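You operate a simulated robot arm through the tools that you are given. There is no shell and no other tool. Be economical: measure what you need, move in short steps, check, and stop when the job is done.

Carry out the task below with a simulated robot arm. There is one attempt and no reset: what you move stays moved.

Task
Move the orange plug over to the blue socket and power the reel there.
Fine: orange and blue breakers off first; lock the blue ring, then blue breaker on. Where these are worked on the way, their far stop is far enough and under half their travel is too little: blue breaker.
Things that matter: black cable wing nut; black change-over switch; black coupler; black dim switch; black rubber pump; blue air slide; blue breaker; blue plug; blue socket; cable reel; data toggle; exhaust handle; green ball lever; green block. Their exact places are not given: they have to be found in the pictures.

It is judged by the outcome, as a careful person would: the job done as asked, and still so three seconds after it is handed in. It fails if anything else is knocked over, pushed out of place, dropped, spilled or broken.

Robot
A 7-joint arm with a fingered hand on a trunk, on a base that drives. Base frame: it is fixed to the floor where the robot stands at the start and does not move with it; the origin is under the middle of the robot, x ahead of it, y to its left, z up. Units: m, degrees, N and s.
Its first joint turns from -69.0 to 172.0 degrees. Places, roughly: black cable wing nut [0.1, -0.6, 1]; black change-over switch [0.5, -0.5, 1]; black dim switch [0, -0.3, 0.9]; black rubber pump [-0.3, -0.6, 1.1]; blue air slide [-0.1, -0.6, 1.1]; blue breaker [0.7, -0.5, 1.2]; blue socket [0.7, -0.3, 0.9]; cable reel [-0.2, -0.4, 0.5]; data toggle [0.9, -0.4, 1.1]; exhaust handle [-0.3, -0.7, 1.2]; green ball lever [1.1, -0.3, 0.9]; green block (4x6x7 cm) [1.1, -0.2, 0.9]; green test button [0.2, -0.5, 0.9]; heat toggle [0.9, -0.4, 1.1]; heater dial [-0.2, -0.5, 1]; lamp switch [1.1, -0.5, 1.1]. Payload 5 kg.
The TCP is the grasp point between the finger pads, 0.032 m short of the fingertips. In the tool frame z runs along the fingers and y along their closing line. Largest opening 0.16 m; the body of the gripper starts 0.089 m behind the TCP. The gripper is a hand of 3 fingers: y runs from the thumb to the fingers, the wrist lies at [0, 0, -0.252] in the tool frame, and closing takes about 1.5 s.
Orientation is told as [roll, pitch, yaw] about the base's x, y, z axes, in that order, counted from this pose: with the fingers straight down and closing along the base's y, the tool's x points along the base's -x, its y along +y and its z along -z.

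Tools
- The arm moves only by the tool step_arm. Its argument "increments" is a list of rows, each an object of numbers (a shift or turn left out is 0, a gripper value left out holds the last): "tx", "ty", "tz": the shift along the base's x, y, z in m; "wx", "wy", "wz": the turn, a rotation vector about the base's x, y, z in degrees. In form: [{"tx": .., "ty": .., "tz": .., "wx": .., "wy": .., "wz": ..}, ...]. A call has 1 to 20 rows; each row shifts and turns the commanded pose from where the row before left it. "fingers" is the gripper command, from -1 (fully open) to 1 (shut), values between in proportion, set as the call begins (left out, the last holds). Rows are played at 5 a second. More than 0.05 m and 8.6 degrees between two rows, or a gripper value outside its range, and nothing of the call is played. A pose out of reach is approached as far as the arm can. The call stops where the force on the tool passes 70 N (or 10 N more than at its start, if that is more) or the arm is blocked; 0.2 s more then pass. Each finger travels about 0.108 m/s and halts on what it meets, pressing with about 29 N; the grip force reading is that of the motor and also rises with nothing between the fingers. The clock runs only during rows and for 0.2 s after the last one: add rows that do not move to give the fingers time. It gives the time, the measured TCP pose, the force on the tool (base axes), the opening and the grip force at its end, in the units of the frame above (readings bear some noise), with the torque about the TCP (base axes, N m) and any sound that the robot's microphone picked up, and new pictures: "pictures" is both (left out), scene, wrist or none.
- Cameras (640 x 400 px; columns grow to the right, rows downward): "scene" is now at [0.0782, -0.0725, 1.5457]; the picture's right is [-0.93, -0.37, 0.00], its down [-0.27, 0.68, -0.68] and it looks along [0.25, -0.63, -0.74] (base axes); focal length 214 px, centre (320, 200). "wrist" rides on the gripper at [0.065, -0.004, -0.116] in the tool frame; the picture's right is [0.06, 1.00, 0.00], its down [-0.87, 0.05, -0.49] and it looks along [-0.49, 0.03, 0.87] (tool axes); focal length 261 px, centre (320, 200).
- lift_body(by): slides the trunk up (or, below 0, down) by that many m; the arm and the scene camera ride with it, the base frame stays. It gives what a move gives, with no picture.
- steer(legs): drives the robot by 1 to 6 legs, each [ahead, left, turn to the left] in m, m and degrees, along the robot's own axes; the way and the turn of a leg run together, so that a leg with both is an arc; at most 1.5 m and 180 degrees a leg. The arm and the cameras ride along, it lands a little off, and it stops where it bumps. It gives what a move gives, and a new picture of the scene camera.
- move_fingers(finger1, finger2, thumb_bend): sets how far each is bent, from 0 (flat) to 1 (curled in); at 0.3 the hand is open as for a grip, at 0.7 the pads meet at the TCP. One left out holds its place. A second passes; each finger stops where it meets its share of the squeeze, and holds until it gets a number again. A gripper value or a shape takes the hand back. It gives what a move gives, with no picture; readings hold the bend of each and the force on the fingers (four entries, about 0 where the hand has none), thumb and palm.
- grasp_type(shape): the hand has 3 fingers and takes this shape, open, in about a second: jaw (thumb against the fingers, like two jaws); tri (thumb and two fingers); tip (a fingertip pinch); poke (one finger out to press); point (the index stretched); flat (the hand flat); cup (the hand cupped); fist (a fist). The gripper value then closes the fingers along that shape, each until it touches; the sizes above hold for jaw. It gives what a move gives, with no picture.
- aim_head(pan, tilt): turns the head with the scene camera to pan (to the left, within 86 degrees either way) and tilt (down, from -29 to 69), counted from straight ahead of the robot. It gives what a move gives, and a new picture of the scene camera.
- point_at(camera, pixels): there is no depth. For up to 12 entries [column, row, z] of the newest picture of that camera ("zoom" is the newest enlarged one), the place [x, y] in the base frame at which the ray of that pixel passes the height z, good to about 0.002 m. It takes no simulated time.
- zoom(camera, box): a new picture of the part [left, top, right, bottom] of that camera's present view, enlarged. It takes no simulated time.
- sign_off(): hands the job in; it is judged then, once.

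Work in short steps. Measure before you move; look again where a grasp or a placing could have gone wrong, and mend it. You have 80 turns and 260 pictures in all, those below and enlarged ones among them. Open the gripper and draw the arm clear of the work before you hand the job in, unless the task says otherwise; then end with one line.

The tools are called after "Request:" as a command line: name --argument value ..., lists and objects as JSON in quotes. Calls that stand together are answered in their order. step_arm: Moves the arm, as the interface text tells. Its arguments: {"type":"object","properties":{"increments":{"type":"array"},"fingers":{"type":"number"},"pictures":{"type":"string","enum":["both","scene","wrist","none"]}},"required":["increments"]} The other tools are called the same way: lift_body (by) slides the trunk up or down; grasp_type (shape) gives the hand a shape; move_fingers (finger1, finger2, thumb_bend) moves the fingers one by one; steer (legs) drives the base; aim_head (pan, tilt) turns the head that bears the scene camera; point_at (camera, pixels) gives the place at which the rays of pixels pass given heights; zoom (camera, box) takes an enlarged picture of a part of a camera's view; sign_off () hands the job in.

At the start:

```text
clock: 0.0
tool_pos: [0.5938, 0.0044, 1.474]
ee_rot: [0.0, 0.1, 0.0]
contact_force: [0.3, -0.5, 0.1]
ft_torque: [0.02, -0.02, 0.02]
opening: 0.1601
gripper_force: 0.1
shape: jaw
bend: [0.3, 0.3, 0.3]
finger forces: [0.0, 0.1, 0.0, 0.1, 0.0, 0.0]
trunk travel left (down, up): [-0.725, 0.215]
robot x, y, heading: [0.0005, -0.0002, -0.0]
head pan, tilt: [-68.2, 47.4]
```

scene: 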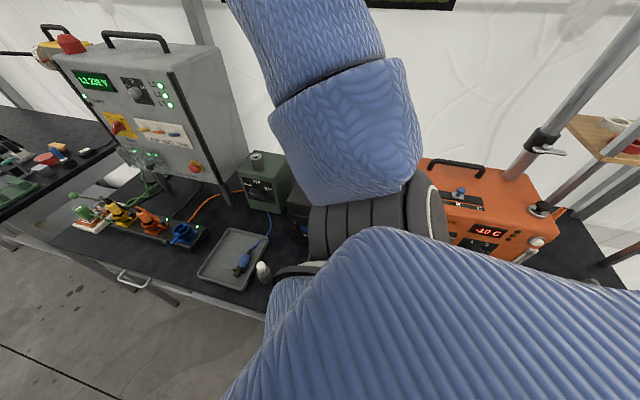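
wrist: 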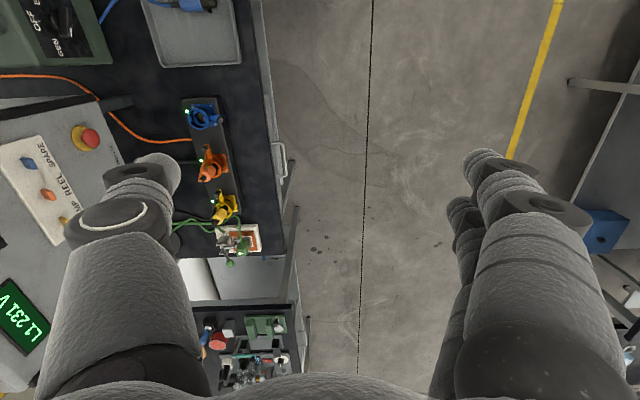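

The scene shows the socket strip near (150,220) and the breaker panel near (165,130). I enlarge both views to identify the parts.

Request:
zoom --camera "scene" --box '[50, 170, 290, 320]'

Request:
zoom --camera "scene" --box '[60, 60, 260, 185]'

Request:
zoom --camera "wrist" --box '[140, 80, 300, 280]'

Request:
zoom --camera "wrist" --box '[0, 80, 160, 280]'

```text
2.67 times, centred on (170, 245) of scene
```

zoom: 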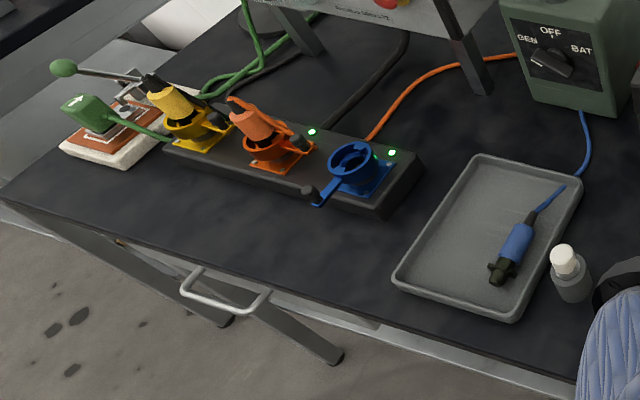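

```text
3.20 times, centred on (160, 122) of scene
```

zoom: 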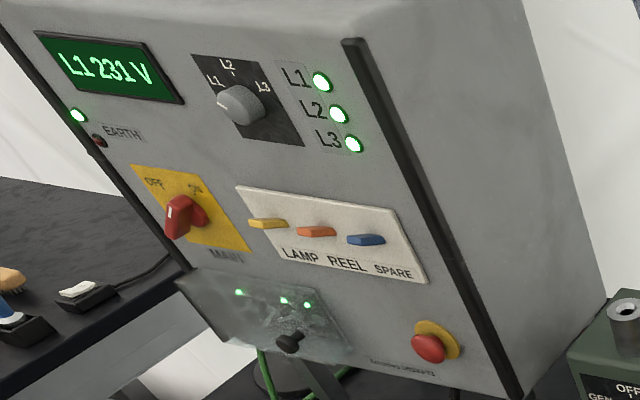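

```text
2.00 times, centred on (220, 180) of wrist
```

zoom: 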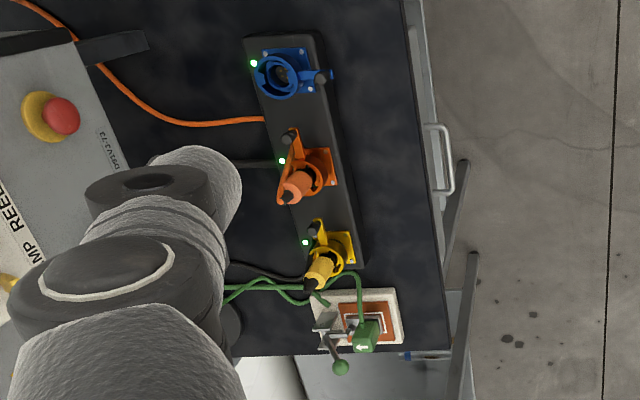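

```text
2.00 times, centred on (80, 180) of wrist
```

zoom: 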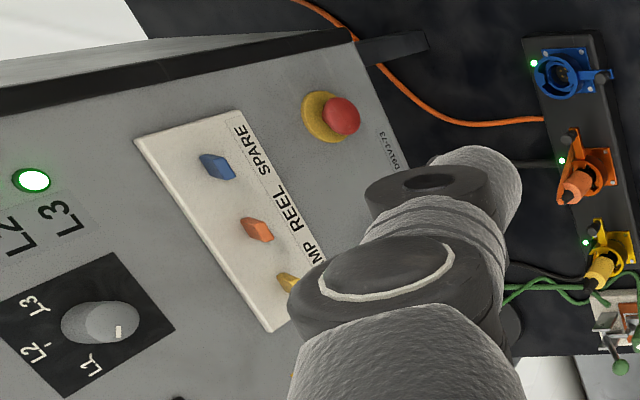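

The strip carries the blue (empty, near), orange (plugged) and yellow sockets; the breakers are on the panel facing +y. I pull the arm back a bit, then drive to stand facing the panel.

Request:
step_arm --increments '[{"tx": -0.04, "tz": 0.02}, {"tx": -0.04, "tz": 0.02}, {"tx": -0.04, "tz": 0.02}]' --pictures "none"

Request:
aim_head --pan 0 --tilt 45

Request:
aim_head --pan 50 --tilt 45

```text
clock: 0.8
tool_pos: [0.4711, 0.0054, 1.5346]
ee_rot: [0.0, -0.2, 0.0]
contact_force: [-0.3, -0.3, 0.8]
ft_torque: [0.01, -0.09, -0.01]
opening: 0.1597
gripper_force: 0.2
shape: jaw
bend: [0.3, 0.3, 0.3]
finger forces: [0.0, 0.0, 0.0, 0.0, 0.0, 0.0]
trunk travel left (down, up): [-0.725, 0.215]
robot x, y, heading: [-0.0023, -0.0022, 0.0]
head pan, tilt: [-68.2, 47.4]
```

```text
clock: 2.2
tool_pos: [0.474, 0.0064, 1.5331]
ee_rot: [0.0, 0.0, 0.1]
contact_force: [-0.6, -0.5, -0.8]
ft_torque: [0.04, 0.01, 0.0]
opening: 0.1599
gripper_force: 0.1
shape: jaw
bend: [0.3, 0.3, 0.3]
finger forces: [0.0, 0.0, 0.0, 0.0, 0.0, 0.0]
trunk travel left (down, up): [-0.725, 0.215]
robot x, y, heading: [-0.0006, 0.0001, -0.1]
head pan, tilt: [0.0, 45.0]
```

scene: 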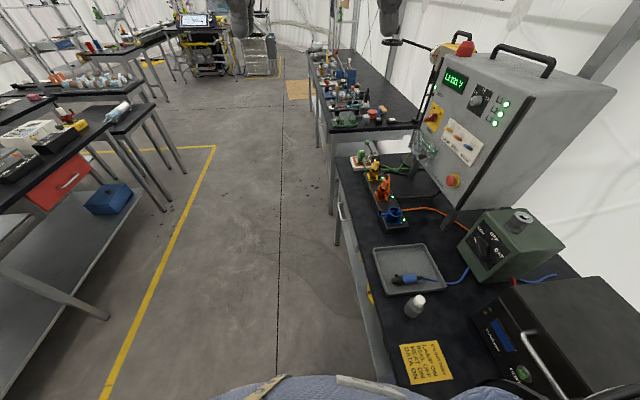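

```text
clock: 3.4
tool_pos: [0.474, 0.0045, 1.533]
ee_rot: [0.0, 0.1, 0.1]
contact_force: [-0.1, -0.3, 0.7]
ft_torque: [-0.02, -0.01, 0.0]
opening: 0.16
gripper_force: 0.2
shape: jaw
bend: [0.3, 0.3, 0.3]
finger forces: [0.0, 0.1, 0.0, 0.0, 0.1, 0.1]
trunk travel left (down, up): [-0.725, 0.215]
robot x, y, heading: [-0.0023, 0.0053, -0.1]
head pan, tilt: [50.0, 45.0]
```

scene: 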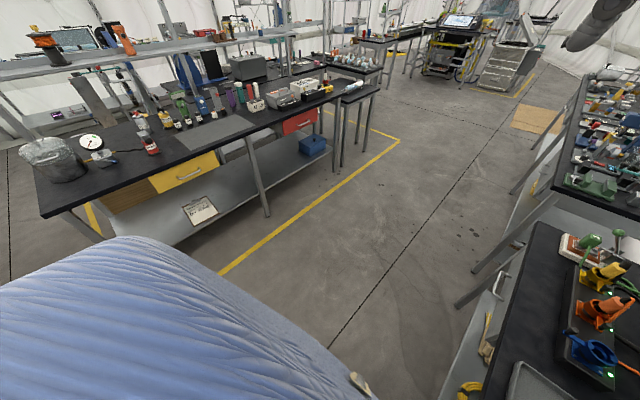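

The aisle is wide (yellow line well to the left). I drive ahead and left, turn to face the panel, and look there.

Request:
steer --legs '[[0.65, 0.4, 0], [0, 0, -90]]'

Request:
aim_head --pan 0 --tilt 40

```text
clock: 11.3
tool_pos: [0.6516, -0.0736, 1.5335]
ee_rot: [0.0, 0.1, -90.0]
contact_force: [0.9, -0.2, -0.3]
ft_torque: [0.02, 0.01, -0.02]
opening: 0.1599
gripper_force: 0.1
shape: jaw
bend: [0.3, 0.3, 0.3]
finger forces: [0.0, 0.0, 0.0, 0.0, 0.0, 0.0]
trunk travel left (down, up): [-0.725, 0.215]
robot x, y, heading: [0.6474, 0.4006, -89.8]
head pan, tilt: [50.0, 45.0]
```

scene: 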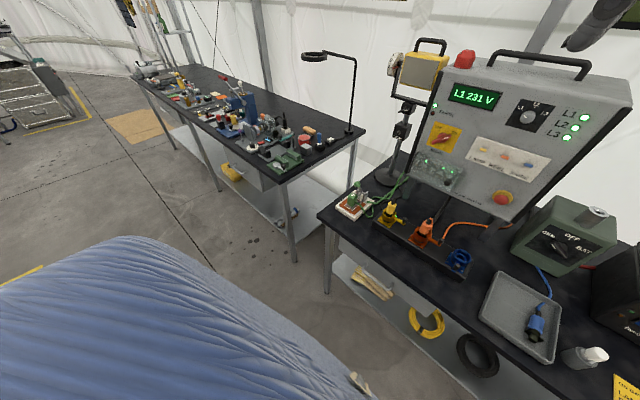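

```text
clock: 12.5
tool_pos: [0.6521, -0.0731, 1.5339]
ee_rot: [0.0, 0.2, -90.0]
contact_force: [0.5, 0.6, 0.1]
ft_torque: [0.0, 0.01, -0.03]
opening: 0.1597
gripper_force: 0.0
shape: jaw
bend: [0.3, 0.3, 0.3]
finger forces: [0.1, 0.0, 0.0, 0.0, 0.0, 0.1]
trunk travel left (down, up): [-0.725, 0.215]
robot x, y, heading: [0.6473, 0.4004, -89.8]
head pan, tilt: [0.0, 40.0]
```

scene: 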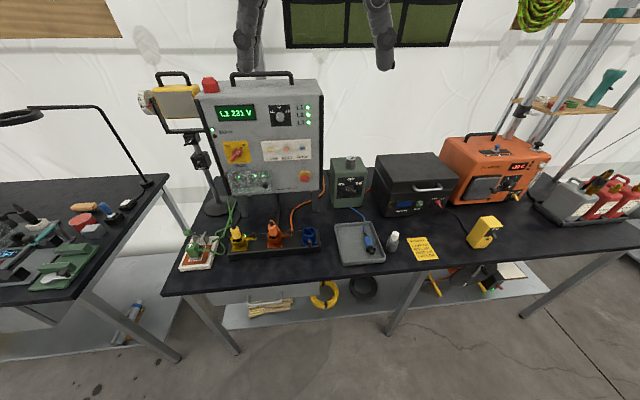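

Clear view now. I enlarge the panel, strip and note.

Request:
zoom --camera "scene" --box '[215, 130, 325, 200]'

Request:
zoom --camera "scene" --box '[220, 205, 330, 275]'

Request:
zoom --camera "scene" --box '[380, 225, 450, 270]'

Request:
point_at --camera "scene" --pixels '[[311, 237, 0.95], [275, 237, 0.95], [301, 150, 1.2], [286, 150, 1.2], [208, 245, 0.88], [324, 248, 0.88]]'

```text
5.71 times, centred on (270, 165) of scene
```

zoom: 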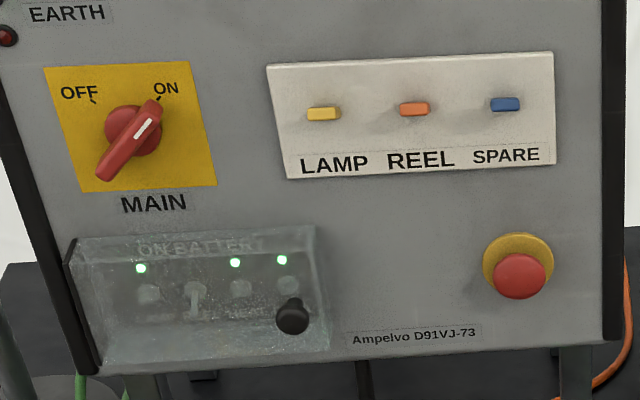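

```text
5.71 times, centred on (275, 240) of scene
```

zoom: 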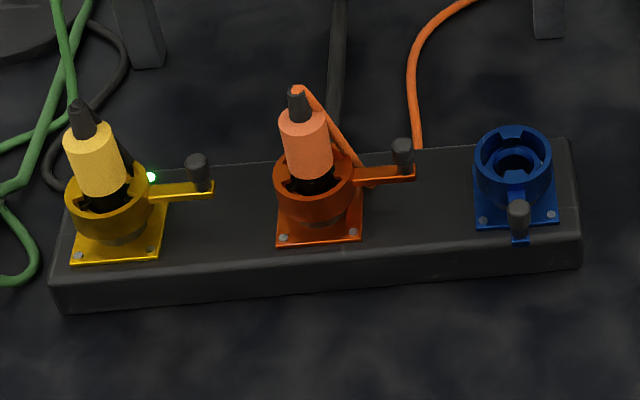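

```text
8.89 times, centred on (415, 248) of scene
```

zoom: 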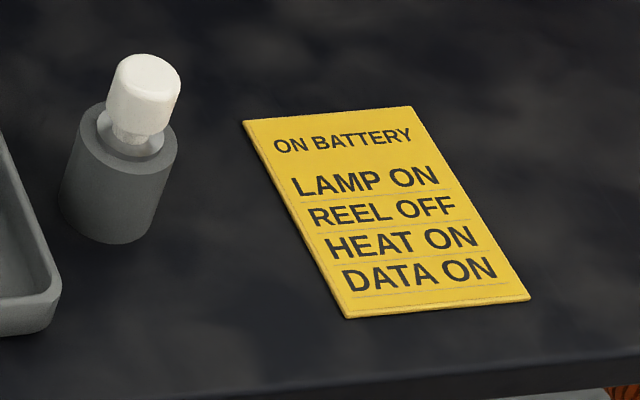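

```text
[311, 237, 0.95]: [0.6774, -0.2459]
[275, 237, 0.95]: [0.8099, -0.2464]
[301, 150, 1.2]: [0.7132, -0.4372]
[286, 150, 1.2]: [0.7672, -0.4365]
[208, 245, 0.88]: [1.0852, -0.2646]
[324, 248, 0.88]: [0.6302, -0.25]
```

LED states look different by view, so I need a close look. I bring the hand in front of the panel pointing toward it (about -75° about x), still ~0.25 m off, and use the wrist camera.

Request:
step_arm --increments '[{"tx": 0.006, "tz": -0.03, "wx": -8.4}, {"tx": 0.006, "tz": -0.03, "wx": -8.4}, {"tx": 0.006, "tz": -0.03, "wx": -8.4}, {"tx": 0.006, "tz": -0.03, "wx": -8.4}, {"tx": 0.006, "tz": -0.03, "wx": -8.4}, {"tx": 0.006, "tz": -0.03, "wx": -8.4}, {"tx": 0.006, "tz": -0.03, "wx": -8.4}, {"tx": 0.006, "tz": -0.03, "wx": -8.4}, {"tx": 0.006, "tz": -0.03, "wx": -8.4}, {"ty": -0.03}, {"ty": -0.03}]'

```text
clock: 15.1
tool_pos: [0.7611, -0.1746, 1.33]
ee_rot: [6.4, -72.8, -96.4]
contact_force: [0.2, 0.8, -0.4]
ft_torque: [-0.01, -0.01, 0.04]
opening: 0.1601
gripper_force: 0.1
shape: jaw
bend: [0.3, 0.3, 0.3]
finger forces: [0.2, 0.0, 0.1, 0.0, 0.0, 0.1]
out of reach, approached as far as the arm can: row 6, 7, 8, 9
trunk travel left (down, up): [-0.725, 0.215]
robot x, y, heading: [0.6473, 0.4007, -89.8]
head pan, tilt: [0.0, 40.0]
stopped in row 11: the arm was blocked; the commanded pose is now the measured one
```

scene: 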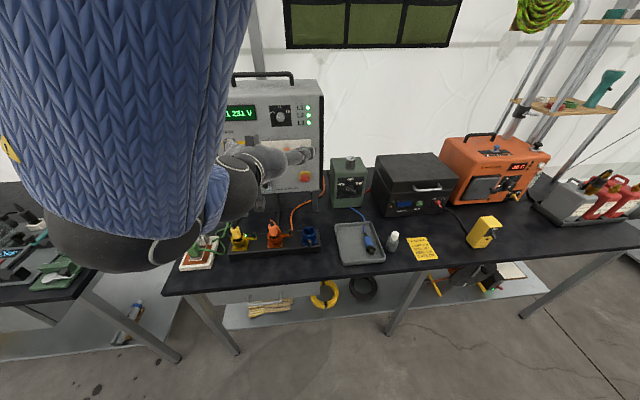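
wrist: 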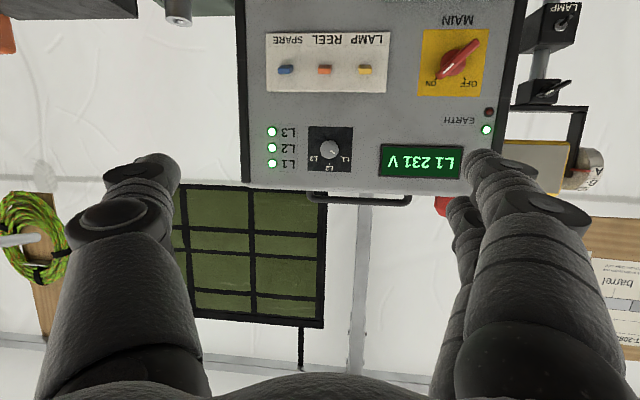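

The hand is in front of the panel at (0.76,-0.17,1.33); the wrist view is upside down but clear. I enlarge the breakers.

Request:
zoom --camera "wrist" --box '[250, 20, 400, 110]'

Request:
zoom --camera "scene" --box '[220, 205, 330, 275]'

```text
4.27 times, centred on (325, 65) of wrist
```

zoom: 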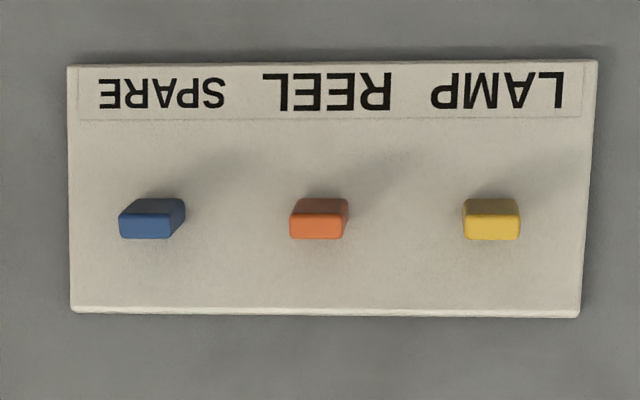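

```text
5.71 times, centred on (275, 240) of scene
```

zoom: 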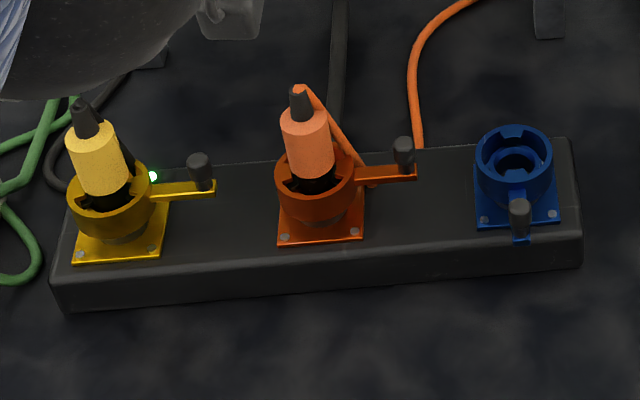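

All three levers look alike, tilted up (ON). The arm was cramped (wrist too near the robot axis), so I drive back 0.15 m and take the poke shape.

Request:
steer --legs '[[-0.15, 0, 0]]'

Request:
grasp_type --shape "poke"

Request:
step_arm --increments '[{"wx": 0}, {"wx": 0}]'

```text
clock: 16.5
tool_pos: [0.7616, -0.0235, 1.3283]
ee_rot: [6.5, -72.7, -96.4]
contact_force: [0.0, 0.0, 0.3]
ft_torque: [-0.01, 0.0, -0.01]
opening: 0.16
gripper_force: 0.1
shape: jaw
bend: [0.3, 0.3, 0.3]
finger forces: [0.0, 0.0, 0.0, 0.0, 0.1, 0.0]
trunk travel left (down, up): [-0.725, 0.215]
robot x, y, heading: [0.6432, 0.5557, -90.1]
head pan, tilt: [0.0, 40.0]
```

scene: 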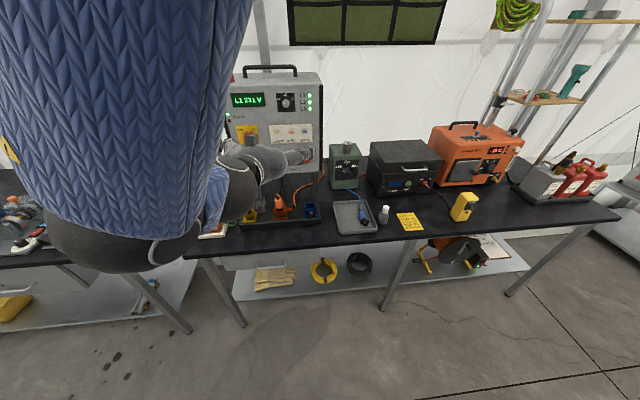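

```text
clock: 17.4
tool_pos: [0.7604, -0.0261, 1.3274]
ee_rot: [6.6, -72.6, -96.7]
contact_force: [-0.8, -0.4, -0.8]
ft_torque: [-0.03, 0.0, 0.02]
opening: 0.0
gripper_force: 0.1
shape: poke
bend: [1.0, 1.0, 0.46]
finger forces: [0.0, 0.0, 0.0, 0.0, 0.0, 0.0]
trunk travel left (down, up): [-0.725, 0.215]
robot x, y, heading: [0.6492, 0.555, -89.9]
head pan, tilt: [0.0, 40.0]
```

```text
clock: 18.0
tool_pos: [0.7615, -0.0256, 1.3292]
ee_rot: [6.5, -72.7, -96.6]
contact_force: [-0.3, 0.8, -0.2]
ft_torque: [-0.01, -0.02, 0.01]
opening: 0.0
gripper_force: 0.0
shape: poke
bend: [1.0, 1.0, 0.46]
finger forces: [0.0, 0.0, 0.0, 0.1, 0.0, 0.0]
trunk travel left (down, up): [-0.725, 0.215]
robot x, y, heading: [0.6487, 0.553, -90.0]
head pan, tilt: [0.0, 40.0]
```

scene: 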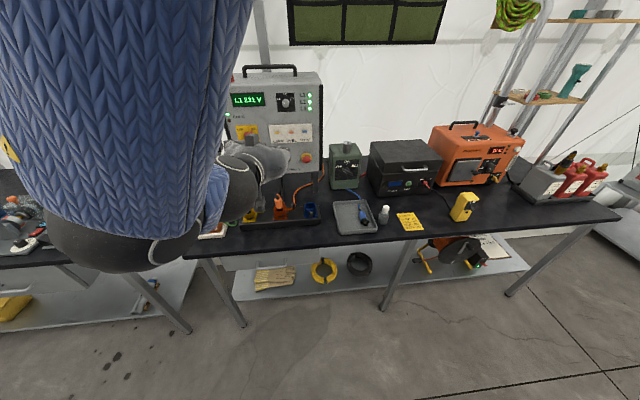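
wrist: 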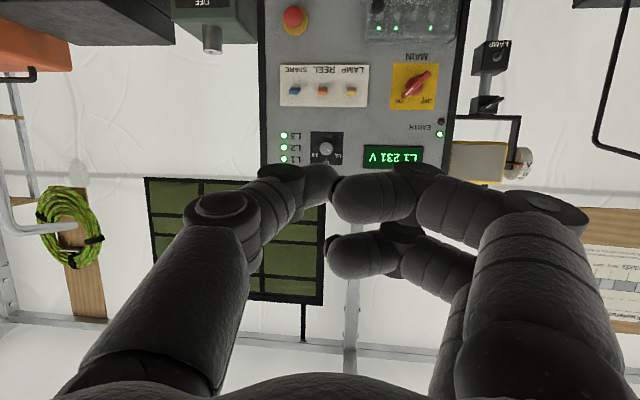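

Poke shape looks blunt. I try a closed jaw instead, which gives a defined tip 0.032 m past the TCP.

Request:
grasp_type --shape "jaw"

Request:
step_arm --increments '[{}, {}, {}, {}, {}, {}, {}, {}]' --fingers 1 --pictures "wrist"

Request:
grasp_type --shape "point"

Request:
step_arm --increments '[{}, {}]' --pictures "wrist"

```text
clock: 18.9
tool_pos: [0.7604, -0.0249, 1.3284]
ee_rot: [6.5, -72.5, -96.6]
contact_force: [-0.3, 0.0, 0.0]
ft_torque: [0.02, 0.03, 0.02]
opening: 0.1598
gripper_force: 0.1
shape: jaw
bend: [0.3, 0.3, 0.3]
finger forces: [0.0, 0.1, 0.0, 0.0, 0.2, 0.1]
trunk travel left (down, up): [-0.725, 0.215]
robot x, y, heading: [0.6455, 0.5522, -90.1]
head pan, tilt: [0.0, 40.0]
```

```text
clock: 20.7
tool_pos: [0.7605, -0.0246, 1.3266]
ee_rot: [6.5, -72.6, -96.7]
contact_force: [-0.2, 0.3, 0.6]
ft_torque: [-0.02, -0.02, -0.04]
opening: 0.0002
gripper_force: 29.4
shape: jaw
bend: [0.65, 0.65, 0.67]
finger forces: [0.0, 0.1, 0.1, 0.0, 0.0, 0.1]
trunk travel left (down, up): [-0.725, 0.215]
robot x, y, heading: [0.6472, 0.5518, -90.0]
head pan, tilt: [0.0, 40.0]
```

wrist: 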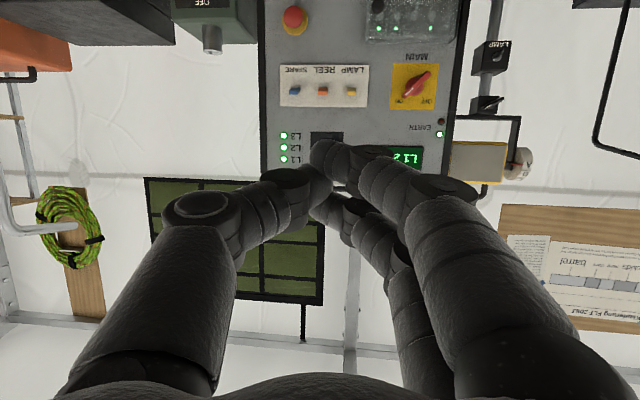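

```text
clock: 21.6
tool_pos: [0.7614, -0.0251, 1.3282]
ee_rot: [6.5, -72.6, -96.7]
contact_force: [0.2, 0.5, -0.5]
ft_torque: [0.03, -0.03, 0.03]
opening: 0.0001
gripper_force: 0.1
shape: point
bend: [0.11, 0.76, 0.45]
finger forces: [0.0, 0.0, 0.0, 0.0, 0.0, 0.0]
trunk travel left (down, up): [-0.725, 0.215]
robot x, y, heading: [0.6463, 0.5505, -89.9]
head pan, tilt: [0.0, 40.0]
```

```text
clock: 22.2
tool_pos: [0.7608, -0.026, 1.3281]
ee_rot: [6.6, -72.6, -96.6]
contact_force: [-0.5, -0.2, -1.0]
ft_torque: [-0.03, -0.01, 0.0]
opening: 0.0
gripper_force: 0.2
shape: point
bend: [0.11, 0.77, 0.45]
finger forces: [0.0, 0.0, 0.0, 0.0, 0.1, 0.1]
trunk travel left (down, up): [-0.725, 0.215]
robot x, y, heading: [0.6476, 0.554, -89.9]
head pan, tilt: [0.0, 40.0]
```

wrist: 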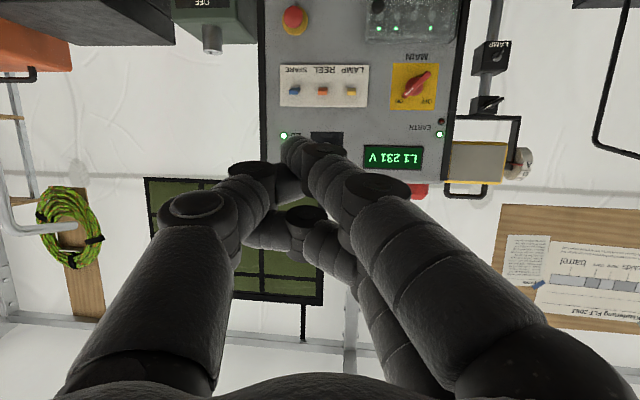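

The closed jaw is the most predictable tool. I triangulate the blue and orange levers from both cameras; also panel plate corners for the tilt.

Request:
zoom --camera "scene" --box '[260, 110, 330, 155]'

Request:
point_at --camera "wrist" --pixels '[[294, 91, 1.2], [294, 91, 1.25], [323, 91, 1.2], [323, 91, 1.25], [280, 64, 1.2], [280, 64, 1.25], [281, 106, 1.2], [281, 106, 1.25], [267, 0, 1.1], [267, 0, 1.15]]'

```text
8.89 times, centred on (295, 132) of scene
```

zoom: 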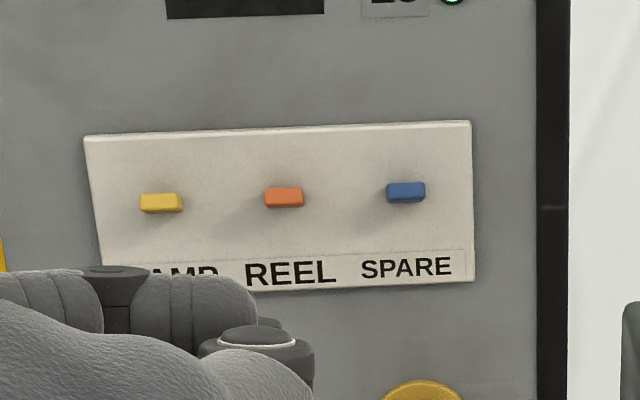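

```text
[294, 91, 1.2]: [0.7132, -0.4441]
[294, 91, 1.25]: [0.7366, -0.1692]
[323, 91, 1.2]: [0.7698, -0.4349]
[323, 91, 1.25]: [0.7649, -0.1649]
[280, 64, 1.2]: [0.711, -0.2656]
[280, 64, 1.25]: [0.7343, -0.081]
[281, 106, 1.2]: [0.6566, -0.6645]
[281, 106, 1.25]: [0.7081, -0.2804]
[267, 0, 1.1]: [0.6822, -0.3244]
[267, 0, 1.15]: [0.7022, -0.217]
```

Request:
point_at --camera "zoom" --pixels '[[406, 192, 1.2], [406, 192, 1.15], [283, 197, 1.2], [283, 197, 1.15], [470, 122, 1.2], [470, 122, 1.25], [474, 280, 1.1], [474, 280, 1.2], [160, 203, 1.2], [160, 203, 1.15]]'

```text
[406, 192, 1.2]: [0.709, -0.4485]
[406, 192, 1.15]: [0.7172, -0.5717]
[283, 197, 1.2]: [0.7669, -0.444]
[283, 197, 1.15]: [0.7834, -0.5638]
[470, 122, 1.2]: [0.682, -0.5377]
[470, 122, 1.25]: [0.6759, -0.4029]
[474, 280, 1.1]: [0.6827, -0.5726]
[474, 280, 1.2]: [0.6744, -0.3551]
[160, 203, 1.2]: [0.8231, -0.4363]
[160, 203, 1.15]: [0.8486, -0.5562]
```

Levers: blue tip at (0.711,-0.452,1.198), orange at (0.768,-0.451,1.197); panel almost vertical at y≈-0.475. With closed jaw I approach above the orange lever.

Request:
grasp_type --shape "jaw"

Request:
step_arm --increments '[{"ty": -0.04, "tz": -0.008, "tx": 0.001}, {"ty": -0.04, "tz": -0.008, "tx": 0.001}, {"ty": -0.04, "tz": -0.008, "tx": 0.001}, {"ty": -0.04, "tz": -0.008, "tx": 0.001}, {"ty": -0.04, "tz": -0.008, "tx": 0.001}, {"ty": -0.04, "tz": -0.008, "tx": 0.001}, {"ty": -0.04, "tz": -0.008, "tx": 0.001}, {"ty": -0.04, "tz": -0.008, "tx": 0.001}]' --fingers 1

```text
clock: 23.1
tool_pos: [0.7613, -0.0256, 1.3277]
ee_rot: [6.6, -72.6, -96.6]
contact_force: [-0.1, 0.0, 0.1]
ft_torque: [-0.02, -0.05, 0.01]
opening: 0.1597
gripper_force: 0.1
shape: jaw
bend: [0.3, 0.3, 0.3]
finger forces: [0.1, 0.1, 0.0, 0.1, 0.0, 0.1]
trunk travel left (down, up): [-0.725, 0.215]
robot x, y, heading: [0.6477, 0.5521, -89.8]
head pan, tilt: [0.0, 40.0]
```

```text
clock: 24.9
tool_pos: [0.7679, -0.3495, 1.2612]
ee_rot: [6.4, -72.4, -96.5]
contact_force: [-0.1, -0.5, 0.6]
ft_torque: [0.0, -0.03, 0.04]
opening: 0.0001
gripper_force: 28.7
shape: jaw
bend: [0.65, 0.65, 0.67]
finger forces: [0.0, 0.0, 0.0, 0.0, 0.0, 0.0]
trunk travel left (down, up): [-0.725, 0.215]
robot x, y, heading: [0.6486, 0.5502, -89.9]
head pan, tilt: [0.0, 40.0]
```

scene: 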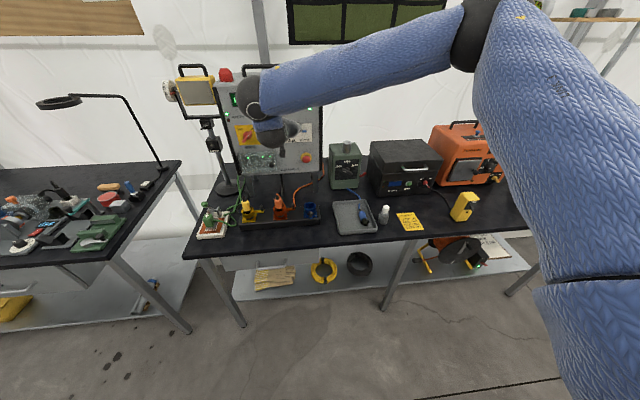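
wrist: 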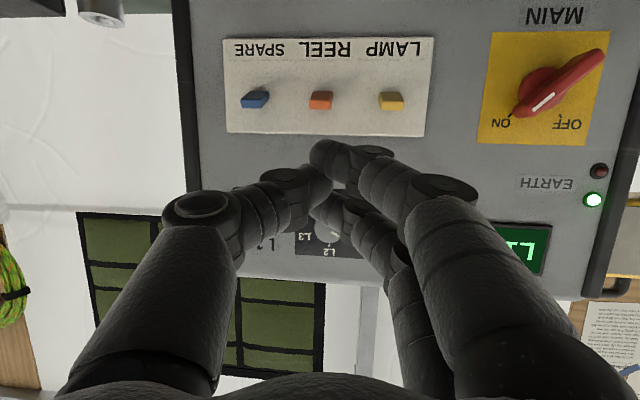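

The orange lever is at (320,100) right beyond the fingertip (320,148). I check the selector knob's height above the fingers before moving in.

Request:
point_at --camera "wrist" --pixels '[[328, 235, 1.3], [328, 235, 1.33], [320, 100, 1.2], [320, 100, 1.22], [318, 145, 1.23], [318, 145, 1.24]]'

```text
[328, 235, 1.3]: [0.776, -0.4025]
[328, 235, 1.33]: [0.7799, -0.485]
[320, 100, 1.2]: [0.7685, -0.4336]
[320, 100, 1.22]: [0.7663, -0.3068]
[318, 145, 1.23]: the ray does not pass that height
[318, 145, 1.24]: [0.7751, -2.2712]
```

Knob bottom stays above the fingers. I move in above the orange lever to y=-0.435 and then press down in small steps.

Request:
step_arm --increments '[{"ty": -0.03, "tz": -0.012}, {"ty": -0.03}, {"ty": -0.025}, {"tz": -0.01}, {"tz": -0.01}]'

```text
clock: 26.1
tool_pos: [0.7699, -0.4303, 1.231]
ee_rot: [6.5, -72.7, -96.6]
contact_force: [0.8, 4.4, 0.8]
ft_torque: [-0.05, -0.02, 0.07]
opening: 0.0001
gripper_force: 29.0
shape: jaw
bend: [0.65, 0.66, 0.67]
finger forces: [0.0, 0.1, 0.0, 0.1, 0.0, 0.1]
trunk travel left (down, up): [-0.725, 0.215]
robot x, y, heading: [0.6498, 0.5556, -90.0]
head pan, tilt: [0.0, 40.0]
```

scene: 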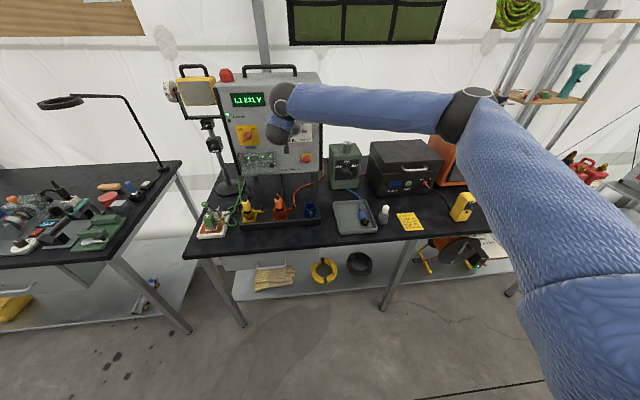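
wrist: 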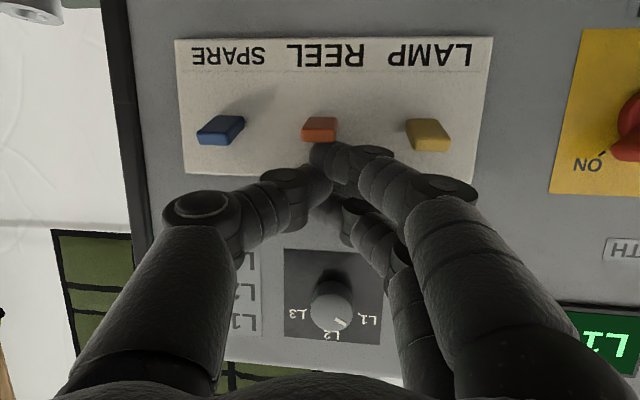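

Fingertip touches the plate right above the orange lever (4 N). I back off 4 mm and press down.

Request:
step_arm --increments '[{"ty": 0.004}, {"tz": -0.01}, {"tz": -0.01}, {"tz": -0.008}]' --pictures "wrist"

```text
clock: 27.1
tool_pos: [0.7697, -0.4198, 1.2172]
ee_rot: [7.6, -73.4, -97.6]
contact_force: [1.2, 15.3, 64.9]
ft_torque: [-0.93, -0.03, 0.08]
opening: 0.0
gripper_force: 28.6
shape: jaw
bend: [0.7, 0.66, 0.67]
finger forces: [81.9, 0.0, 0.0, 0.1, 0.1, 0.0]
trunk travel left (down, up): [-0.725, 0.215]
robot x, y, heading: [0.6473, 0.5511, -89.9]
head pan, tilt: [0.0, 40.0]
```

wrist: 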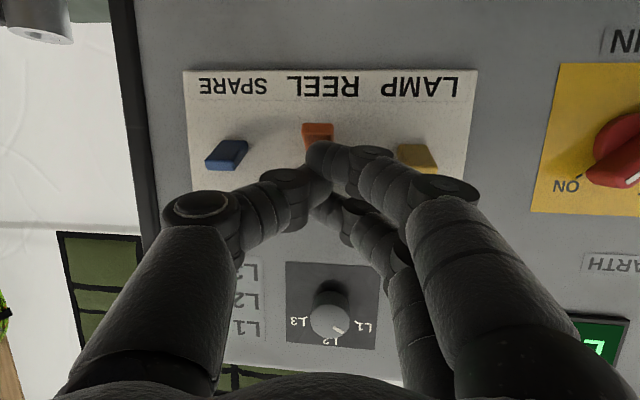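

65 N reached; the orange lever now shows a taller face at (318,135). I lift off and look.

Request:
step_arm --increments '[{"tz": 0.02}, {"tz": 0.01, "ty": 0.04}, {"ty": 0.04}]'

Request:
zoom --camera "wrist" --box '[220, 20, 440, 150]'

Request:
zoom --camera "scene" --box '[220, 170, 330, 240]'

```text
clock: 27.9
tool_pos: [0.7665, -0.3472, 1.2588]
ee_rot: [6.9, -74.3, -97.1]
contact_force: [-1.7, 1.1, -4.3]
ft_torque: [-0.4, -0.05, 0.14]
opening: 0.0
gripper_force: 29.0
shape: jaw
bend: [0.66, 0.66, 0.67]
finger forces: [0.0, 0.0, 0.0, 0.1, 0.1, 0.0]
trunk travel left (down, up): [-0.725, 0.215]
robot x, y, heading: [0.6466, 0.5519, -90.5]
head pan, tilt: [0.0, 40.0]
```

scene: 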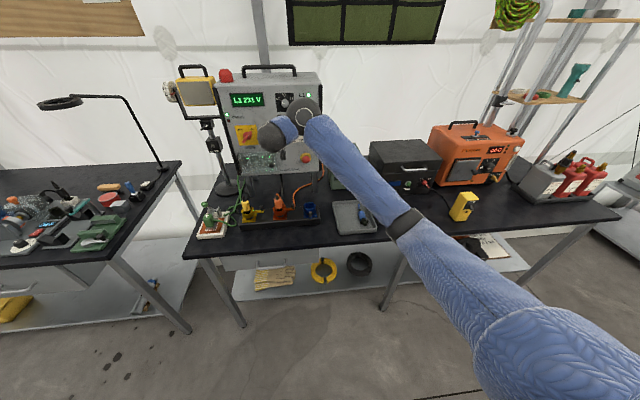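
wrist: 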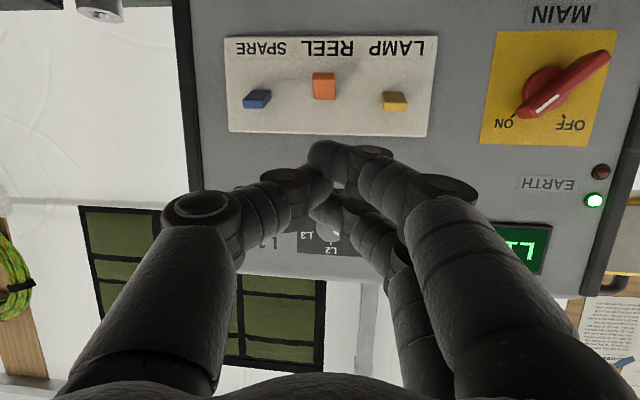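

```text
2.91 times, centred on (330, 85) of wrist
```

zoom: 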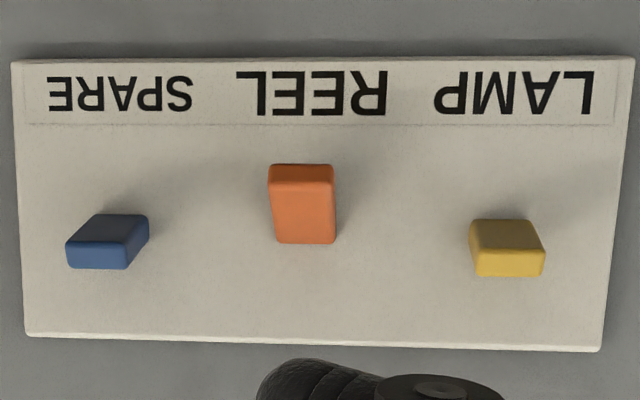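

```text
5.71 times, centred on (275, 205) of scene
```

zoom: 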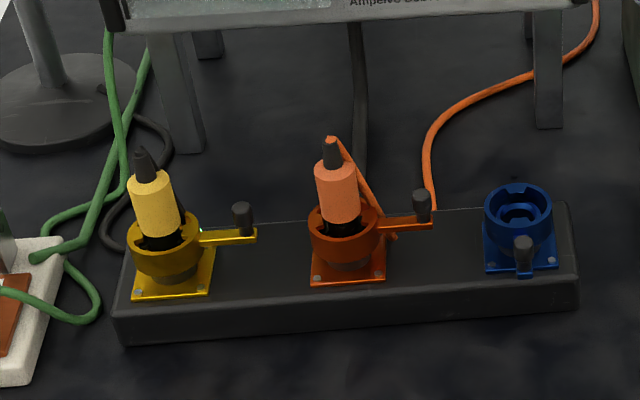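

Orange lever is now down (off). Same for blue: shift to x=0.712, go in above it and press.

Request:
step_arm --increments '[{"tx": -0.03}, {"tx": -0.025}, {"ty": -0.04, "tz": -0.012}, {"ty": -0.037}, {"tz": -0.01}, {"tz": -0.01}, {"tz": -0.01}, {"tz": -0.008}, {"tz": -0.006}]' --pictures "wrist"

```text
clock: 29.7
tool_pos: [0.7137, -0.4162, 1.2029]
ee_rot: [9.1, -73.7, -99.1]
contact_force: [-1.7, 30.8, 30.0]
ft_torque: [-0.33, 0.15, -0.16]
opening: 0.0
gripper_force: 28.7
shape: jaw
bend: [0.71, 0.66, 0.69]
finger forces: [0.0, 0.1, 0.1, 0.1, 0.0, 0.0]
trunk travel left (down, up): [-0.725, 0.215]
robot x, y, heading: [0.6473, 0.5501, -90.3]
head pan, tilt: [0.0, 40.0]
stopped in row 9: the force on the tool passed its limit at 75 N (the readings are from after the stop); the commanded pose is now the measured one
```

wrist: 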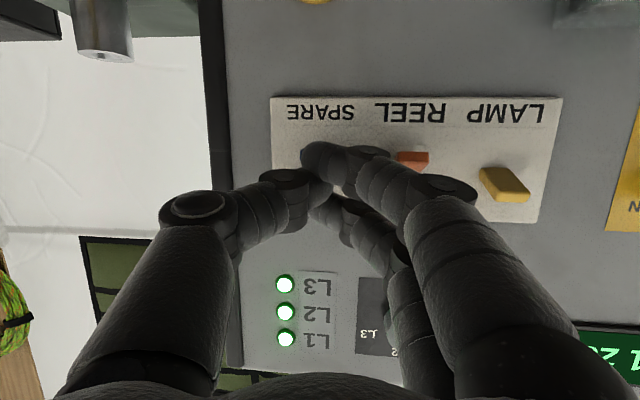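

Force limit reached with the finger over blue. I back straight off and look.

Request:
step_arm --increments '[{"ty": 0.02, "tz": 0.01}, {"ty": 0.04, "tz": 0.02}, {"ty": 0.04, "tz": 0.02}]' --pictures "wrist"

Request:
zoom --camera "wrist" --box '[220, 20, 440, 150]'

```text
clock: 30.5
tool_pos: [0.7121, -0.325, 1.243]
ee_rot: [8.0, -73.1, -98.3]
contact_force: [-0.1, -0.3, -0.2]
ft_torque: [-0.01, -0.01, -0.01]
opening: 0.0
gripper_force: 28.9
shape: jaw
bend: [0.68, 0.66, 0.68]
finger forces: [0.1, 0.0, 0.2, 0.1, 0.0, 0.1]
trunk travel left (down, up): [-0.725, 0.215]
robot x, y, heading: [0.6477, 0.5534, -90.3]
head pan, tilt: [0.0, 40.0]
```

wrist: 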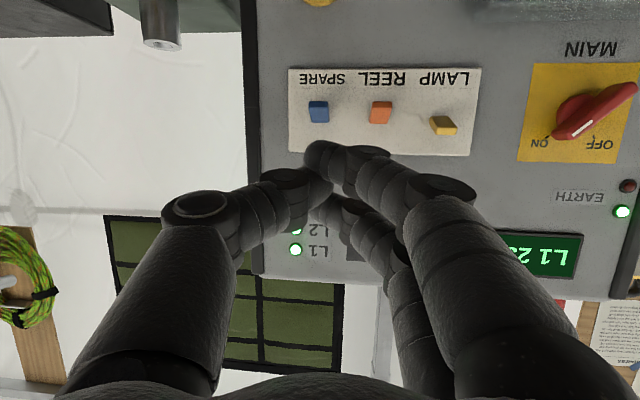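

```text
2.91 times, centred on (330, 85) of wrist
```

zoom: 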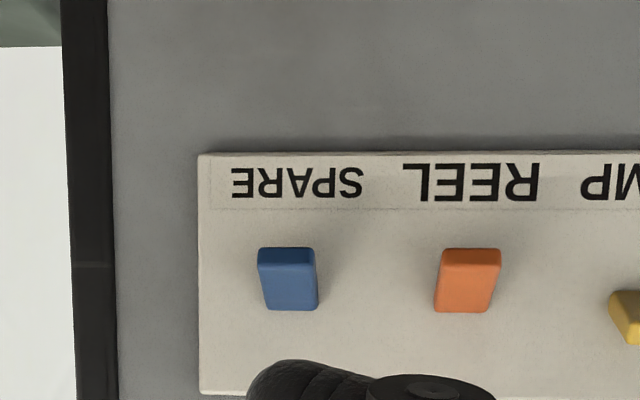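

Both breakers are off. Next I turn the hand to point down above the strip for a close look at the sockets and rings.

Request:
step_arm --increments '[{"wx": 8.1, "ty": 0.02, "tz": 0.01}, {"wx": 8.1, "ty": 0.02, "tz": 0.01}, {"wx": 8.1, "ty": 0.02}, {"wx": 8.1, "ty": 0.02}, {"wx": 8.1, "ty": 0.01}, {"wx": 8.1, "ty": 0.01}, {"wx": 8.1}, {"wx": 8.1}, {"wx": 8.1}, {"tx": 0.01}]' --fingers -1

```text
clock: 32.7
tool_pos: [0.7131, -0.2709, 1.2419]
ee_rot: [2.7, -49.0, -93.6]
contact_force: [-0.2, -0.4, -0.4]
ft_torque: [0.0, 0.03, -0.04]
opening: 0.16
gripper_force: 0.1
shape: jaw
bend: [0.3, 0.3, 0.3]
finger forces: [0.0, 0.1, 0.0, 0.0, 0.1, 0.1]
out of reach, approached as far as the arm can: row 3, 4, 5, 6, 7, 8, 9
trunk travel left (down, up): [-0.725, 0.215]
robot x, y, heading: [0.6473, 0.55, -90.1]
head pan, tilt: [0.0, 40.0]
```

scene: 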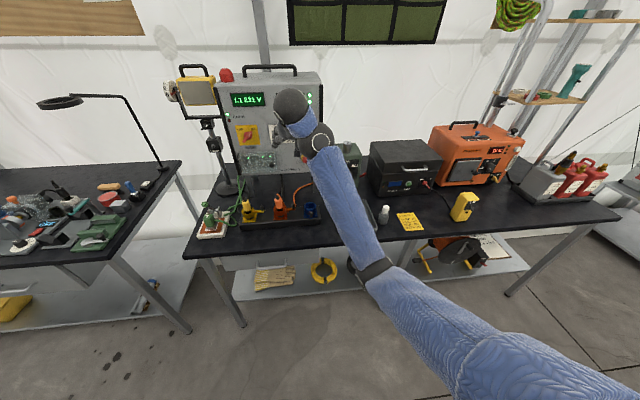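
wrist: 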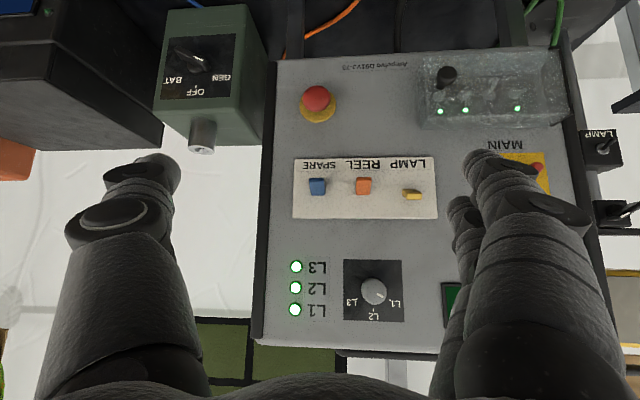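

The vertical pose is out of reach this far out and high. I draw the hand back to y≈-0.13, letting it turn vertical.

Request:
step_arm --increments '[{"ty": 0.035}, {"ty": 0.035}, {"ty": 0.035}, {"ty": 0.035}, {}, {}]'

```text
clock: 34.1
tool_pos: [0.7109, -0.2693, 1.2425]
ee_rot: [2.9, -49.0, -93.5]
contact_force: [-0.1, -1.0, 1.0]
ft_torque: [0.0, 0.03, -0.02]
opening: 0.1603
gripper_force: 0.0
shape: jaw
bend: [0.3, 0.3, 0.3]
finger forces: [0.0, 0.0, 0.0, 0.0, 0.0, 0.0]
out of reach, approached as far as the arm can: row 1, 2, 3, 4
trunk travel left (down, up): [-0.725, 0.215]
robot x, y, heading: [0.6486, 0.5501, -89.9]
head pan, tilt: [0.0, 40.0]
```

scene: 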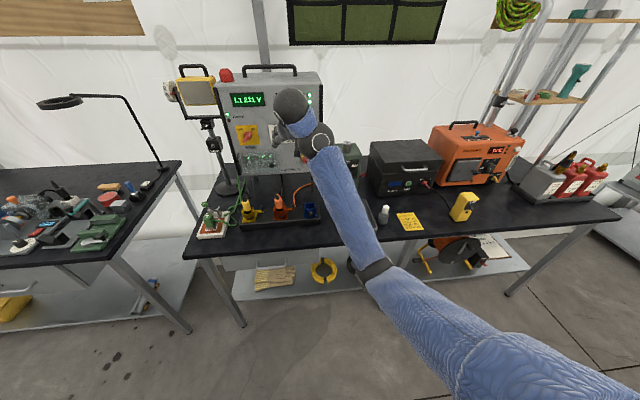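
wrist: 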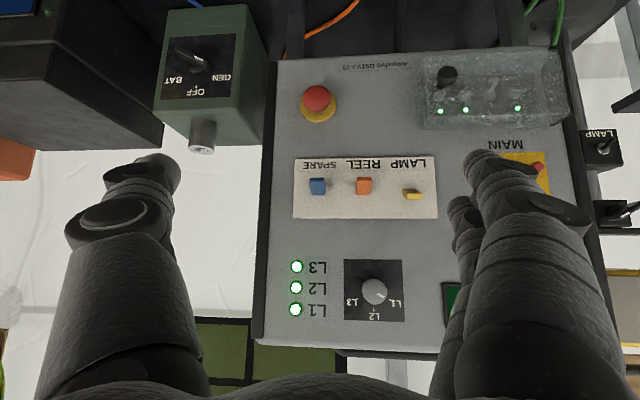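

The elbow has swung low right and a joint limit stops the turn. I raise the commanded pose away from the panel to let it unwind.

Request:
step_arm --increments '[{"tz": 0.04}, {"tz": 0.04}, {"tz": 0.04}, {"tz": 0.04}, {"tz": 0.04}, {}, {}]' --pictures "scene"

```text
clock: 35.7
tool_pos: [0.6776, -0.2882, 1.2658]
ee_rot: [2.9, -48.7, -93.6]
contact_force: [-0.3, 0.4, 0.3]
ft_torque: [-0.01, 0.01, 0.02]
opening: 0.1598
gripper_force: 0.1
shape: jaw
bend: [0.3, 0.3, 0.3]
finger forces: [0.1, 0.0, 0.0, 0.0, 0.1, 0.1]
out of reach, approached as far as the arm can: row 1, 2, 3, 4, 5
trunk travel left (down, up): [-0.725, 0.215]
robot x, y, heading: [0.6452, 0.5516, -89.9]
head pan, tilt: [0.0, 40.0]
```

scene: 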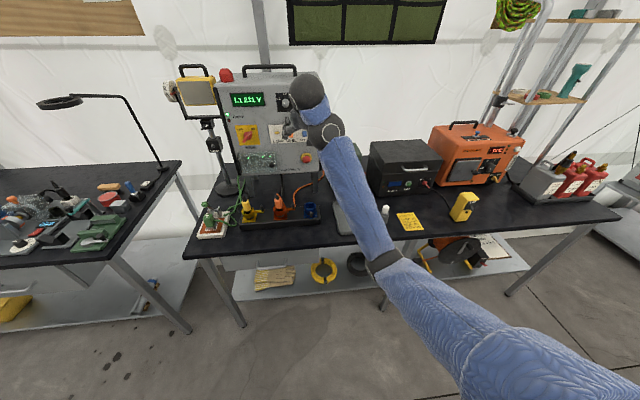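

I command back the reachable tilted pose, then raise the hand with that tilt so that the elbow comes up.

Request:
step_arm --increments '[{"wx": -8.1, "tz": -0.02, "ty": -0.02}, {"wx": -8.1, "tz": -0.02, "ty": -0.02}, {"wx": -8.1, "tz": -0.02, "ty": -0.02}, {"wx": -8.1, "tz": -0.02, "ty": -0.02}, {"wx": -8.1, "tz": -0.02, "ty": -0.02}, {"wx": -8.1, "tz": -0.02, "ty": -0.02}, {"wx": -8.1, "tz": -0.02, "ty": -0.02}, {"wx": -8.1, "tz": -0.02, "ty": -0.02}, {"wx": -8.1, "ty": -0.02}, {"ty": 0.03}, {"tz": 0.04}, {"tz": 0.04}, {"tz": 0.04}, {"tz": 0.04}]' --pictures "scene"

```text
clock: 37.6
tool_pos: [0.7049, -0.4344, 1.1049]
ee_rot: [166.8, -65.1, 104.1]
contact_force: [13.4, 84.0, 27.4]
ft_torque: [0.68, -4.01, 11.86]
opening: 0.1596
gripper_force: 0.0
shape: jaw
bend: [0.0, 0.3, 0.3]
finger forces: [83.1, 0.0, 0.0, 0.0, 0.1, 0.0]
trunk travel left (down, up): [-0.725, 0.215]
robot x, y, heading: [0.6491, 0.5525, -89.9]
head pan, tilt: [0.0, 40.0]
stopped in row 9: the force on the tool passed its limit at 132 N (the readings are from after the stop); the commanded pose is now the measured one
```

scene: 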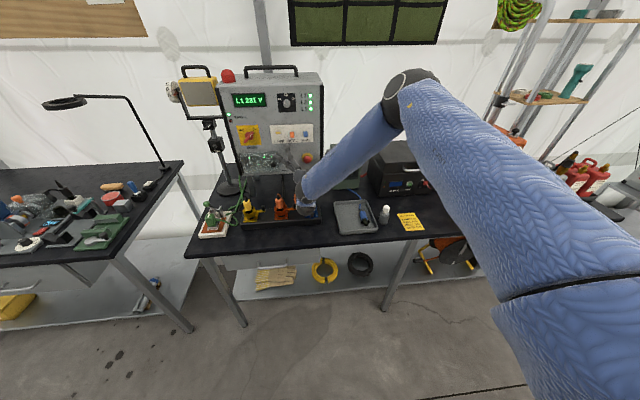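

I misjudged: the commanded pose had been clipped, and I over-tilted into the panel's lower part. I back away along +y and inspect the panel.

Request:
step_arm --increments '[{"ty": 0.02}, {"ty": 0.03}, {"ty": 0.04}, {"ty": 0.04}]'

Request:
zoom --camera "scene" --box '[215, 70, 335, 175]'

Request:
zoom --camera "scene" --box '[190, 160, 340, 245]'

```text
clock: 38.6
tool_pos: [0.6966, -0.3128, 1.1024]
ee_rot: [168.8, -65.6, 101.5]
contact_force: [-0.3, -0.3, 1.0]
ft_torque: [-0.01, -0.02, 0.05]
opening: 0.16
gripper_force: 0.0
shape: jaw
bend: [0.3, 0.3, 0.3]
finger forces: [0.0, 0.0, 0.0, 0.1, 0.0, 0.0]
trunk travel left (down, up): [-0.725, 0.215]
robot x, y, heading: [0.6466, 0.5523, -89.8]
head pan, tilt: [0.0, 40.0]
```

scene: 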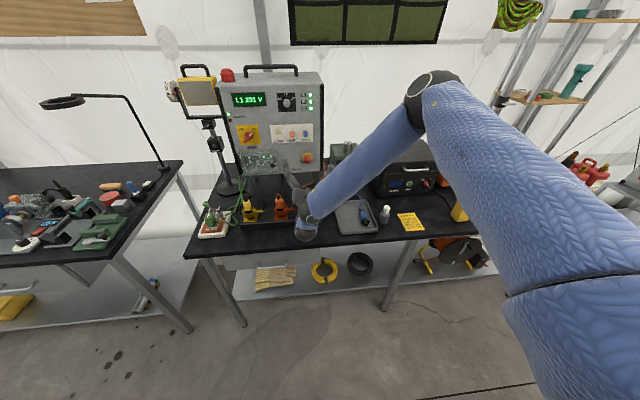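
wrist: 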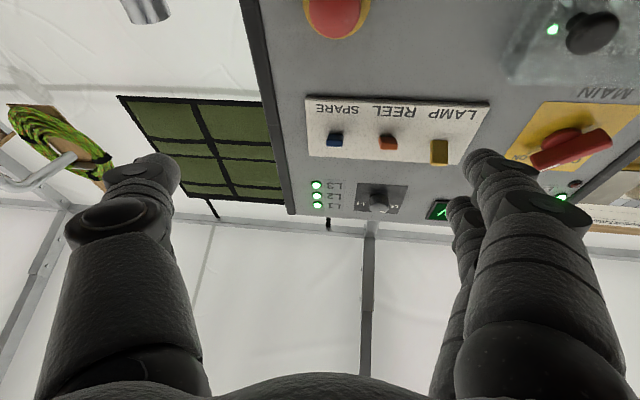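

```text
3.81 times, centred on (275, 122) of scene
```

zoom: 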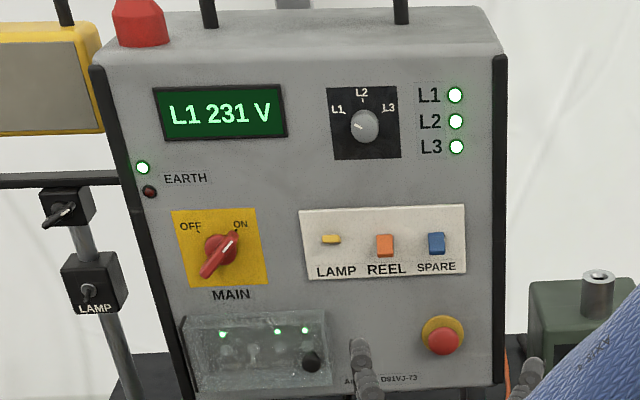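

```text
4.27 times, centred on (265, 202) of scene
```

zoom: 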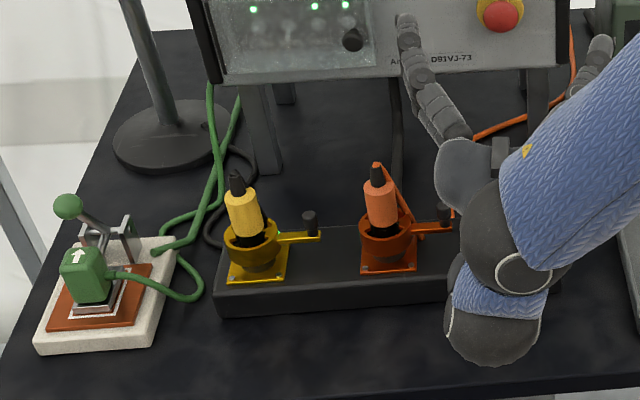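

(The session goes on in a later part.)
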